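You operate a simulated robot arm through the tools that you are given. There is no shell and no other tool. Be economical: measure what you need, move in short steps, check, and stop when the job is done.

Carry out the task below with a simulated robot arm. There is one attempt and no reset: what you move stays moved.

TASK
Take the glass jar and leave it on the purple coaster on the desk top.

It is judged by the outcome, as a careful person would: the job done as asked, and still so three seconds after it is handed in. It fails if anything else is knocked over, pushed out of place, dropped, spilled or broken.

THE ROBOT
A 6-joint arm with a two-finger parallel gripper, fixed in place. Base frame: the origin is at the foot of the arm, x ahead of it, y to its left, z up; the work surface is at about z = 0. Lengths are in cm, angles in degrees, forces in N, time in s.
With the tool pointing down near the work surface it reaches from about 16 to 42 cm from the base axis. Its first joint turns from -66.0 to 66.0 degrees. Payload 1.57 kg.
Tool frame: the origin (TCP) lies between the finger pads and is the grasp point; the fingertips stand 3 cm ahead of it; z points along the fingers, y is the line along which they close. The gripper opens to 8 cm. The fingers are 1.7 cm wide and 1.2 cm thick; the gripper's body (4 by 8.2 cm) begins 8 cm behind the TCP.
Orientation is told as [roll, pitch, yaw] about the base's x, y, z axes, in that order, counted from this pose: with the fingers straight down and closing along the base's y, the tool's x points along the base's -x, its y along +y and its z along -z.

THE INTERFACE
- The arm moves only by the tool move_arm. Its argument "steps" is a list that holds one entry, the list of rows, each a list of 4 numbers: the shift along the tool's x, y, z in cm, then the turn about the tool's z in degrees. In form: [[[dx, dy, dz, spin], ...]]. A call has 1 to 10 rows; each row shifts and turns the commanded pose from where the row before left it, along the tool's axes as they then stand. "fingers" is the finger opening in cm, from 0 to 8, set as the call begins (left out, the last holds). A row lasts 0.2 s, in which the tool goes at most 5 cm and 8.6 degrees; a call with a longer step from one row to the next is refused whole, and so is a gripper value outside its range. A pose out of reach is approached as far as the arm can. The call stops where the force on the tool passes 40 N (or 10 N more than at its start, if that is more) or the arm is blocked; 0.2 s more then pass. The fingers move at their own pace (about 15.3 cm/s each) and stop on an object; they squeeze with about 21 N. The grip force told is the motor's: it shows also when the fingers shut on nothing. Time passes only in rows, and 0.2 s behind the last, so rows that do not move let the fingers close. It gives the time, the measured TCP pose, the force on the tool (base axes), the opening and the grip force at its end, in the units of the frame above (readings bear some noise).
- Cameras (640 x 400 px; columns grow to the right, rows downward): "scene" is fixed at [7.02, -33.35, 43.31]; the picture's right is [0.66, -0.75, 0.00], its down [-0.44, -0.39, -0.81] and it looks along [0.61, 0.54, -0.59] (base axes); focal length 324 px, centre (320, 200). "wrist" rides on the gripper at [-3.2, 0, -7.8] in the tool frame; the picture's right is [0.00, -1.00, 0.00], its down [0.97, 0.00, -0.24] and it looks along [0.24, 0.00, 0.97] (tool axes); focal length 218 px, centre (320, 200).
- snapshot(camera): a new picture of that camera. No time passes.
- pixel_to_xyz(camera, pixels): for up to 12 pixels [column, row] of the newest picture of that camera ("zoom" is the newest enlarged one), the place [x, y, z] in the base frame of the surface seen there, good to about 0.2 cm, but the place of the scene camera against the robot may be out by one fixed shift of up to 1.8 cm in any direction. No time passes.
- close_up(camera, box): a new picture of the part [left, top, right, bottom] of that camera's present view, enlarged. No time passes.
- finish_job(): hands the job in; it is judged then, once.

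Work in short steps. Measure before you move; look again where a grasp or a placing could have gone wrong, and mend it. You have 60 turns and 20 pictures in all, the two below and enlarged ones among them. Open the gripper and draw the arm clear of the work before you hand the job in, unless the task says otherwise; then end with one line.

The tools are called as name(argument=value, ...) on one line, values as JSON. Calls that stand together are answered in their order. move_arm: Moves the arm, as the interface text tells. Its arguments: {"type":"object","properties":{"steps":{"type":"array"},"fingers":{"type":"number"}},"required":["steps"]} The other tools are called the same way: snapshot (camera) takes a picture; pixel_to_xyz (camera, pixels) gives the place of the surface under pixels of a picture; close_up (camera, box) takes an enlarged picture of a part of a camera's view; finish_job () hands the job in.

At the start:

```text
clock: 0.0
position: [28.0, 0.08, 21.17]
ee_rot: [0.0, -0.2, 0.1]
ft_force: [-0.6, 0.4, 0.6]
width: 8.0
gripper_force: 0.0
```

scene: 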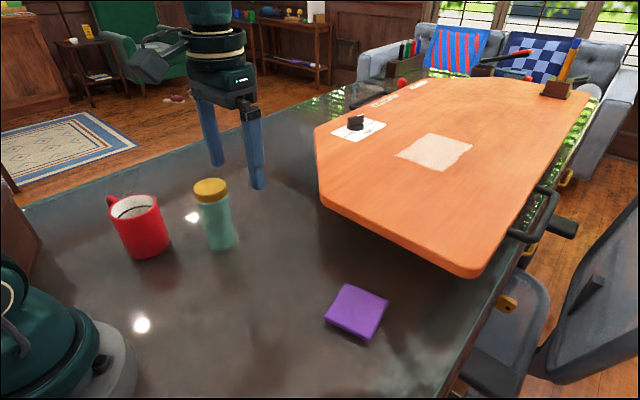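
wrist: 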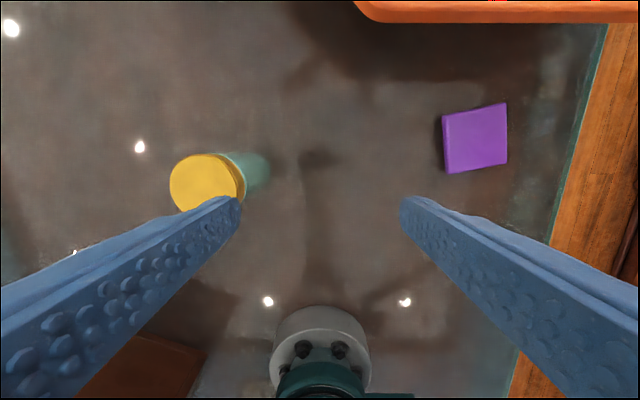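

The jar (yellow lid) is at scene (211,190) and wrist (207,183). The purple coaster is at scene (357,311) and wrist (475,138). I'll measure both from both cameras.

pixel_to_xyz(camera="wrist", pixels=[[205, 183], [175, 183], [235, 180], [205, 158], [258, 170], [475, 138], [446, 113], [505, 105], [505, 162], [448, 172], [300, 200], [400, 60]])

pixel_to_xyz(camera="scene", pixels=[[211, 186], [218, 225], [222, 246], [206, 215], [231, 212], [357, 308], [345, 287], [387, 300], [368, 336], [327, 318], [138, 230], [160, 210]])

close_up(camera="scene", box=[90, 150, 290, 275])

```text
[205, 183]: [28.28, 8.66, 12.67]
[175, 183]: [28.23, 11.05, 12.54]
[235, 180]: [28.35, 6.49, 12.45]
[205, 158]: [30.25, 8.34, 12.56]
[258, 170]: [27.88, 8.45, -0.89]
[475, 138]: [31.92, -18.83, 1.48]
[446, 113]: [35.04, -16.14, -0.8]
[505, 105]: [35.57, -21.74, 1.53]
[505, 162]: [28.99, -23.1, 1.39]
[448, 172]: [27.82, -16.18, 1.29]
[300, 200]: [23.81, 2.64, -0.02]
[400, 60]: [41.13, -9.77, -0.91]
```

```text
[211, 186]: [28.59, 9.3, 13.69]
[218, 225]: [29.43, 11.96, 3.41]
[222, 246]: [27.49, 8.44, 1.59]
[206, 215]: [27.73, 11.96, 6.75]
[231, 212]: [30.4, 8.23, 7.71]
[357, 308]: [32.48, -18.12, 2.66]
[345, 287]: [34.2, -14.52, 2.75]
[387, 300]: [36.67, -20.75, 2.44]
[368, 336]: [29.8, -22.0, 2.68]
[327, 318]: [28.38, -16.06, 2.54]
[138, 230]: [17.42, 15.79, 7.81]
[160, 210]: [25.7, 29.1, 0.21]
```

```text
3.20 times, centred on (190, 212) of scene
```

zoom: 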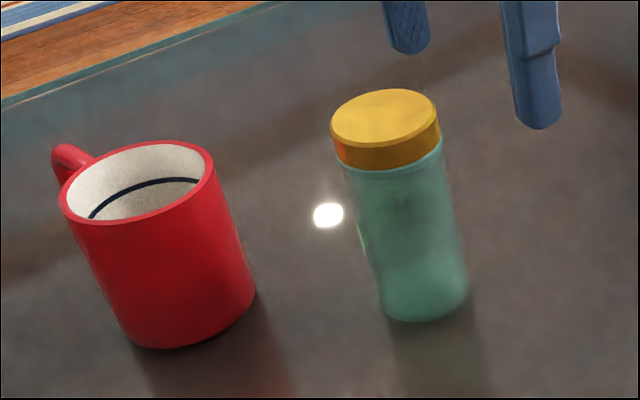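

The wrist camera puts the jar lid at about (28.3, 8.7), top z 12.6, about 5 cm across. The coaster centre is about (31.7, -19), top z about 1.4. I'll move above the jar at the present height and look again.

move_arm(steps=[[[-0.1, 3, 0, 0], [-0.1, 3, 0, 0], [-0.1, 2.6, 0, 0], [0, 0, 0, 0]]], fingers=8)

snapshot(camera="wrist")

```text
clock: 1.0
position: [28.25, 8.86, 21.28]
ee_rot: [0.0, -0.2, 0.0]
ft_force: [-0.2, 0.3, -0.4]
width: 7.99
gripper_force: 0.1
```

```text
16 pictures are left
```

wrist: 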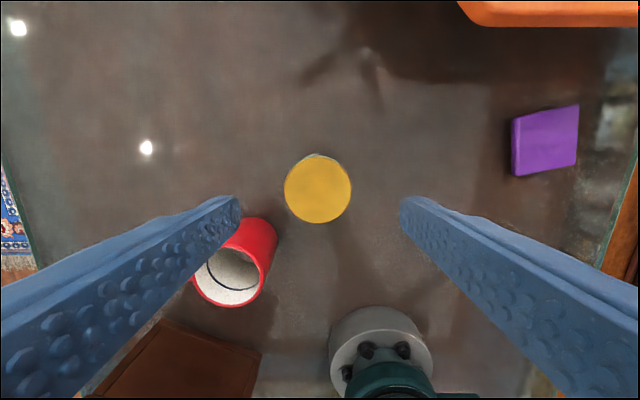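

The lid is now centred near (318,188). The mug at (235,265) is near the left finger, so I'll measure its rim to check clearance.

pixel_to_xyz(camera="wrist", pixels=[[318, 188], [286, 188], [350, 188], [318, 157], [318, 221], [260, 262], [268, 225], [250, 220], [230, 303], [258, 285], [262, 295], [276, 235]])

pixel_to_xyz(camera="wrist", pixels=[[545, 140], [577, 107], [577, 162], [518, 173], [518, 122]])

```text
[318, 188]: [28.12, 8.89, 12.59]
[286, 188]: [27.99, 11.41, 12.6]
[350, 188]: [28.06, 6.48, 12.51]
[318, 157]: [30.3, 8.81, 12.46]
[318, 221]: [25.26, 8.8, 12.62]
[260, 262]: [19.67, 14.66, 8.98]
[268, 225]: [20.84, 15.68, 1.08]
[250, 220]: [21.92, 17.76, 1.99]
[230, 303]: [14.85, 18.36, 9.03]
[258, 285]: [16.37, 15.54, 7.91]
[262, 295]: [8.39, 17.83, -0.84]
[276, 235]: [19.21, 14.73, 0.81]
```

```text
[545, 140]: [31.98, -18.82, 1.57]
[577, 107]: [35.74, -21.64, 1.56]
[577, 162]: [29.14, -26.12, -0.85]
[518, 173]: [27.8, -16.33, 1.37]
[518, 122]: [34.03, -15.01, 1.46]
```

The jar centre is (27.9, 8.85). The mug stays at x below 22 and y above 14.5, so the fingers are clear of it. I'll lower to TCP z of about 7, on the glass body below the lid.

move_arm(steps=[[[0.3, 0, 2, 0], [0, 0, 3, 0], [0, 0, 3, 0], [0, 0, 2.5, 0], [0, 0, 2, 0], [0, 0, 1.5, 0], [0, 0, 0, 0]]], fingers=8)

close_up(camera="scene", box=[90, 100, 330, 275])

```text
clock: 2.6
position: [28.18, 8.73, 7.1]
ee_rot: [0.1, 0.0, 0.1]
ft_force: [0.0, 0.3, 0.6]
width: 7.99
gripper_force: 0.0
```

```text
2.29 times, centred on (210, 188) of scene
```

zoom: 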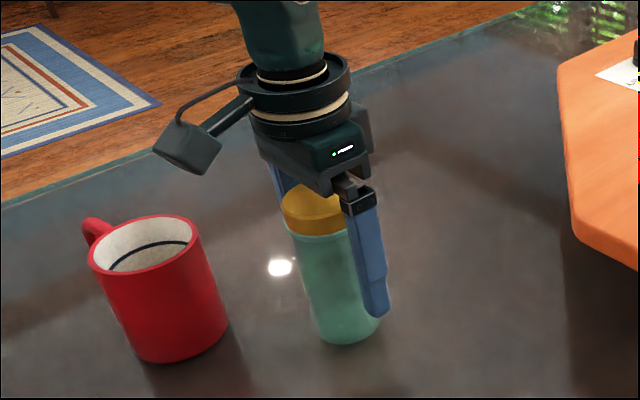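

The fingers straddle the jar and the pose reads (28.2, 8.7, 7.1). I'll close the grip.

move_arm(steps=[[[0.15, 0, 0, 0], [0, 0, 0, 0], [0, 0, 0, 0], [0, 0, 0, 0]]], fingers=3)

```text
clock: 3.6
position: [28.05, 8.75, 7.14]
ee_rot: [0.1, -0.1, 0.1]
ft_force: [1.3, 0.3, -0.1]
width: 5.19
gripper_force: 21.4
```

It's gripped at 5.19 cm with 21 N. I'll lift a little at first and check that it holds.

move_arm(steps=[[[0, 0, -0.5, 0], [0, 0, -1, 0], [0, 0, -1.5, 0], [0, 0, -1.5, 0], [0, 0, 0, 0]]], fingers=3)

close_up(camera="scene", box=[90, 100, 330, 275])

```text
clock: 4.8
position: [27.83, 8.67, 11.51]
ee_rot: [0.0, -0.1, 0.1]
ft_force: [0.1, -1.0, -2.1]
width: 5.19
gripper_force: 21.4
```

```text
2.29 times, centred on (210, 188) of scene
```

zoom: 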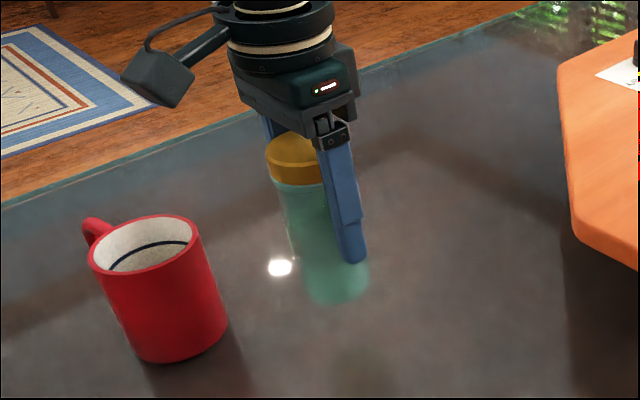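

The jar is held and off the desk. I'll carry it toward the coaster at (31.65, -19.0), with its bottom about 4 cm up.

move_arm(steps=[[[0, -1, 0, 0], [-0.2, -2, 0, 0], [-0.4, -3, 0, 0], [-0.4, -3, 0, 0], [-0.4, -3, 0, 0], [-0.4, -3, 0, 0], [-0.4, -3, 0, 0], [-0.4, -2, 0, 0], [0, -1, 0, 0], [0, 0, 0, 0]]], fingers=3)

move_arm(steps=[[[-0.2, -1, 0, 0], [-0.4, -2, 0, 0], [-0.4, -2, 0, 0], [-0.2, -1, 0, 0], [0, -0.6, 0, 0], [0, 0, 0, 0], [0, 0, 0, 0]]], fingers=3)

snapshot(camera="scene")

snapshot(camera="wrist")

```text
clock: 7.0
position: [30.58, -12.31, 11.74]
ee_rot: [0.0, -0.1, 0.1]
ft_force: [-0.2, 0.0, -1.9]
width: 5.19
gripper_force: 21.6
```

```text
clock: 8.6
position: [31.64, -18.82, 11.63]
ee_rot: [0.1, -0.2, 0.0]
ft_force: [-0.9, 0.3, -2.3]
width: 5.18
gripper_force: 20.8
```

```text
13 pictures are left
```

scene: 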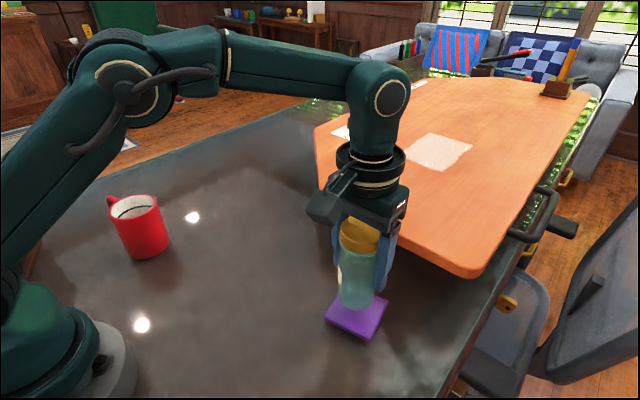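

```text
12 pictures are left
```

wrist: 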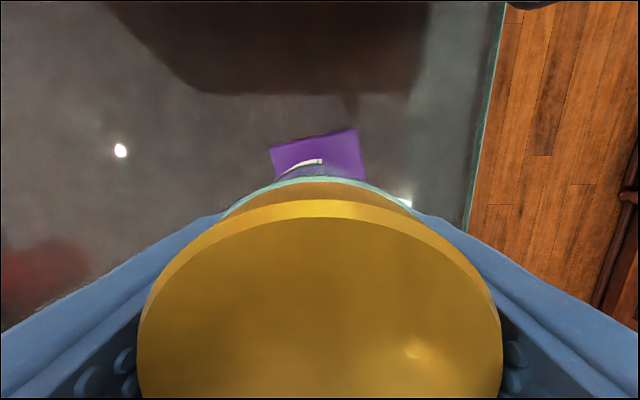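

The jar hangs over the coaster. I'll check the coaster corners again from here, and the edge of the raised orange board nearby.

pixel_to_xyz(camera="wrist", pixels=[[273, 150], [355, 131], [315, 145], [363, 175], [278, 175]])

pixel_to_xyz(camera="scene", pixels=[[465, 265], [410, 235], [327, 318], [367, 338], [386, 300], [360, 232], [355, 303], [341, 303], [373, 303]])

close_up(camera="scene", box=[280, 200, 440, 350])

```text
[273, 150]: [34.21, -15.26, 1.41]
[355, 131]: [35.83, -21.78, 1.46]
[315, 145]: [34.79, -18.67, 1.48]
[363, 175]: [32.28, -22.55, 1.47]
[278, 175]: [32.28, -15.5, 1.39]
```

```text
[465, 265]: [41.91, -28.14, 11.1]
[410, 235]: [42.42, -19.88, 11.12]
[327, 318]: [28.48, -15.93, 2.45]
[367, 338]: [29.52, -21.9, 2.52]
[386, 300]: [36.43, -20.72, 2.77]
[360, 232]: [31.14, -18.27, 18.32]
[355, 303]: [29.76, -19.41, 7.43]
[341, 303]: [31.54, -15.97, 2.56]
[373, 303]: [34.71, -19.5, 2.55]
```

```text
2.67 times, centred on (360, 275) of scene
```

zoom: 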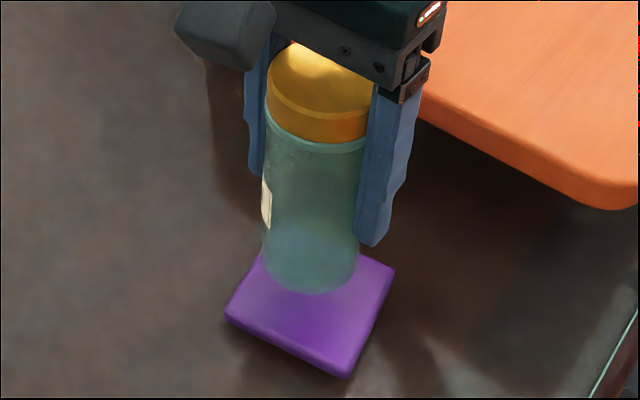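

The coaster centre is confirmed at (31.7, -19.0), and the board (x above 41) is well clear. I'll lower in small steps and watch the force. Contact should come at TCP z of about 8.6 to 9.5.

move_arm(steps=[[[0, -0.15, 0.8, 0], [0, 0, 0.7, 0], [0, 0, 0.3, 0], [0, 0, 0, 0]]], fingers=3)

move_arm(steps=[[[0, 0, 0.2, 0], [0, 0, 0.2, 0], [0, 0, 0, 0]]], fingers=3)

```text
clock: 9.6
position: [31.72, -19.04, 9.79]
ee_rot: [0.0, 0.0, 0.0]
ft_force: [-0.7, 0.2, -1.7]
width: 5.18
gripper_force: 21.0
```

```text
clock: 10.4
position: [31.71, -18.96, 9.37]
ee_rot: [0.0, 0.0, 0.0]
ft_force: [0.9, -0.2, -1.4]
width: 5.19
gripper_force: 21.0
```

There's no contact yet at z 9.37, so I'll keep going down gently.

move_arm(steps=[[[0, 0, 0.15, 0], [0, 0, 0.15, 0], [0, 0, 0, 0]]], fingers=3)

close_up(camera="scene", box=[280, 200, 440, 350])

```text
clock: 11.2
position: [31.69, -19.0, 9.03]
ee_rot: [0.0, -0.1, 0.1]
ft_force: [-0.1, -0.1, -2.4]
width: 5.17
gripper_force: 21.6
```

```text
2.67 times, centred on (360, 275) of scene
```

zoom: 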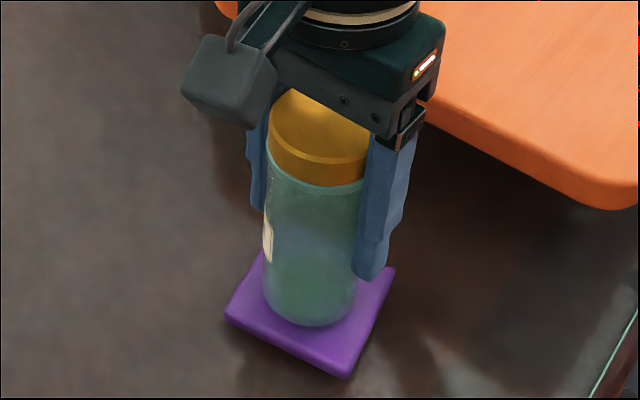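

Force is still about -2 N, which is just the weight of the jar. It's well centred and nearly down.

move_arm(steps=[[[0, 0, 0.1, 0], [0, 0, 0.1, 0], [0, 0, 0, 0]]], fingers=3)

move_arm(steps=[[[0, 0, 0.1, 0], [0, 0, 0, 0]]], fingers=3)

```text
clock: 12.0
position: [31.71, -19.04, 8.97]
ee_rot: [0.0, -0.2, 0.1]
ft_force: [0.4, -0.8, -2.7]
width: 5.2
gripper_force: 21.0
```

```text
clock: 12.6
position: [31.65, -19.05, 8.78]
ee_rot: [0.0, -0.1, 0.1]
ft_force: [-0.2, -0.4, -2.7]
width: 5.16
gripper_force: 21.2
```

Still no contact at 8.78, so I'll continue in 0.1 cm steps.

move_arm(steps=[[[0, 0, 0.1, 0], [0, 0, 0, 0]]], fingers=3)

move_arm(steps=[[[0, 0, 0.1, 0], [0, 0, 0, 0]]], fingers=3)

```text
clock: 13.2
position: [31.73, -19.04, 8.64]
ee_rot: [0.0, 0.0, 0.1]
ft_force: [0.2, -0.7, -2.4]
width: 5.18
gripper_force: 20.9
```

```text
clock: 13.8
position: [31.73, -18.92, 8.59]
ee_rot: [0.1, -0.1, 0.2]
ft_force: [-0.4, 0.4, 1.6]
width: 5.18
gripper_force: 21.6
```

Force has flipped to +1.6 N at z 8.59, so the jar is resting on the coaster. I'll press a hair more and then release.

move_arm(steps=[[[0, 0, 0.03, 0], [0, 0, 0, 0]]], fingers=3)

move_arm(steps=[[[0, 0, 0, 0], [0, 0, 0, 0], [0, 0, 0, 0]]], fingers=8)

close_up(camera="scene", box=[280, 200, 440, 350])

```text
clock: 14.4
position: [31.71, -19.14, 8.62]
ee_rot: [0.0, -0.2, 0.1]
ft_force: [-0.8, 2.6, 7.1]
width: 5.2
gripper_force: 20.7
```

```text
clock: 15.2
position: [31.78, -19.21, 8.71]
ee_rot: [0.0, -0.1, 0.1]
ft_force: [-0.2, 0.1, -0.4]
width: 7.98
gripper_force: 0.1
```

```text
2.67 times, centred on (360, 275) of scene
```

zoom: 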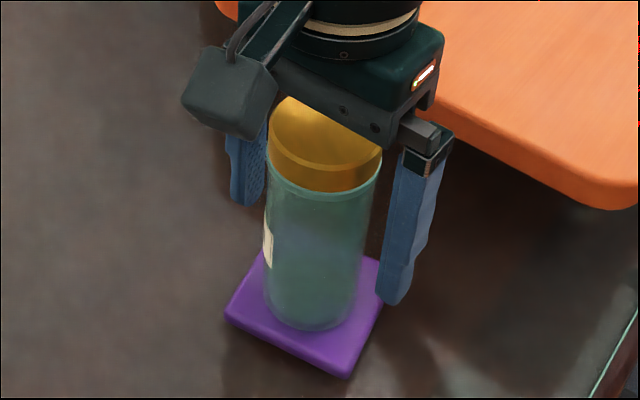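

The jar stands upright on the coaster and the fingers are open. I'll draw straight up, then away.

move_arm(steps=[[[0, 0, -1, 0], [0, 0, -2, 0], [0, 0, -3, 0], [0, 0, -3, 0], [0, 0, -3, 0], [0, 0, -2, 0], [0, 0, 0, 0]]], fingers=8)

move_arm(steps=[[[0.5, 2, 0, 0], [0.5, 3, 0, 0], [0.5, 3, 0, 0], [0.5, 3, 0, 0], [0.5, 3, 0, 0], [0, 2, 0, 0], [0, 0, 0, 0]]], fingers=8)

snapshot(camera="scene")

```text
clock: 16.8
position: [30.7, -18.55, 21.85]
ee_rot: [0.0, -0.1, 0.0]
ft_force: [0.6, -0.7, 0.4]
width: 7.99
gripper_force: 0.1
out of reach, approached as far as the arm can: row 5, 6
```

```text
clock: 18.4
position: [28.1, -2.55, 21.74]
ee_rot: [-0.1, 0.0, 0.1]
ft_force: [-0.9, 0.4, 0.0]
width: 8.0
gripper_force: 0.1
```

```text
8 pictures are left
```

scene: 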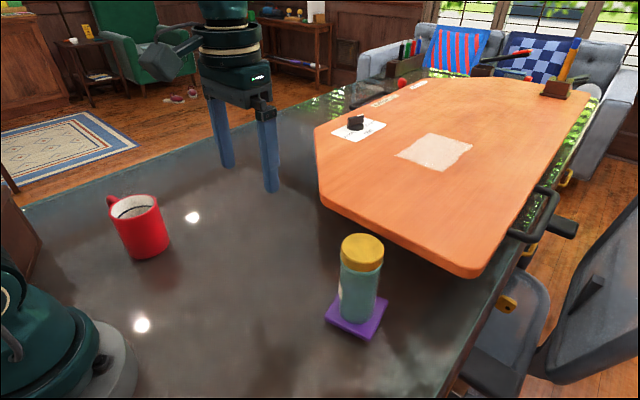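

The jar stands upright on the purple coaster at (358,300), the mug hasn't moved, and the arm is clear. I'll hand the job in.

finish_job()

```text
The job is handed in.
```

The glass jar is standing upright on the purple coaster, and nothing else was disturbed.
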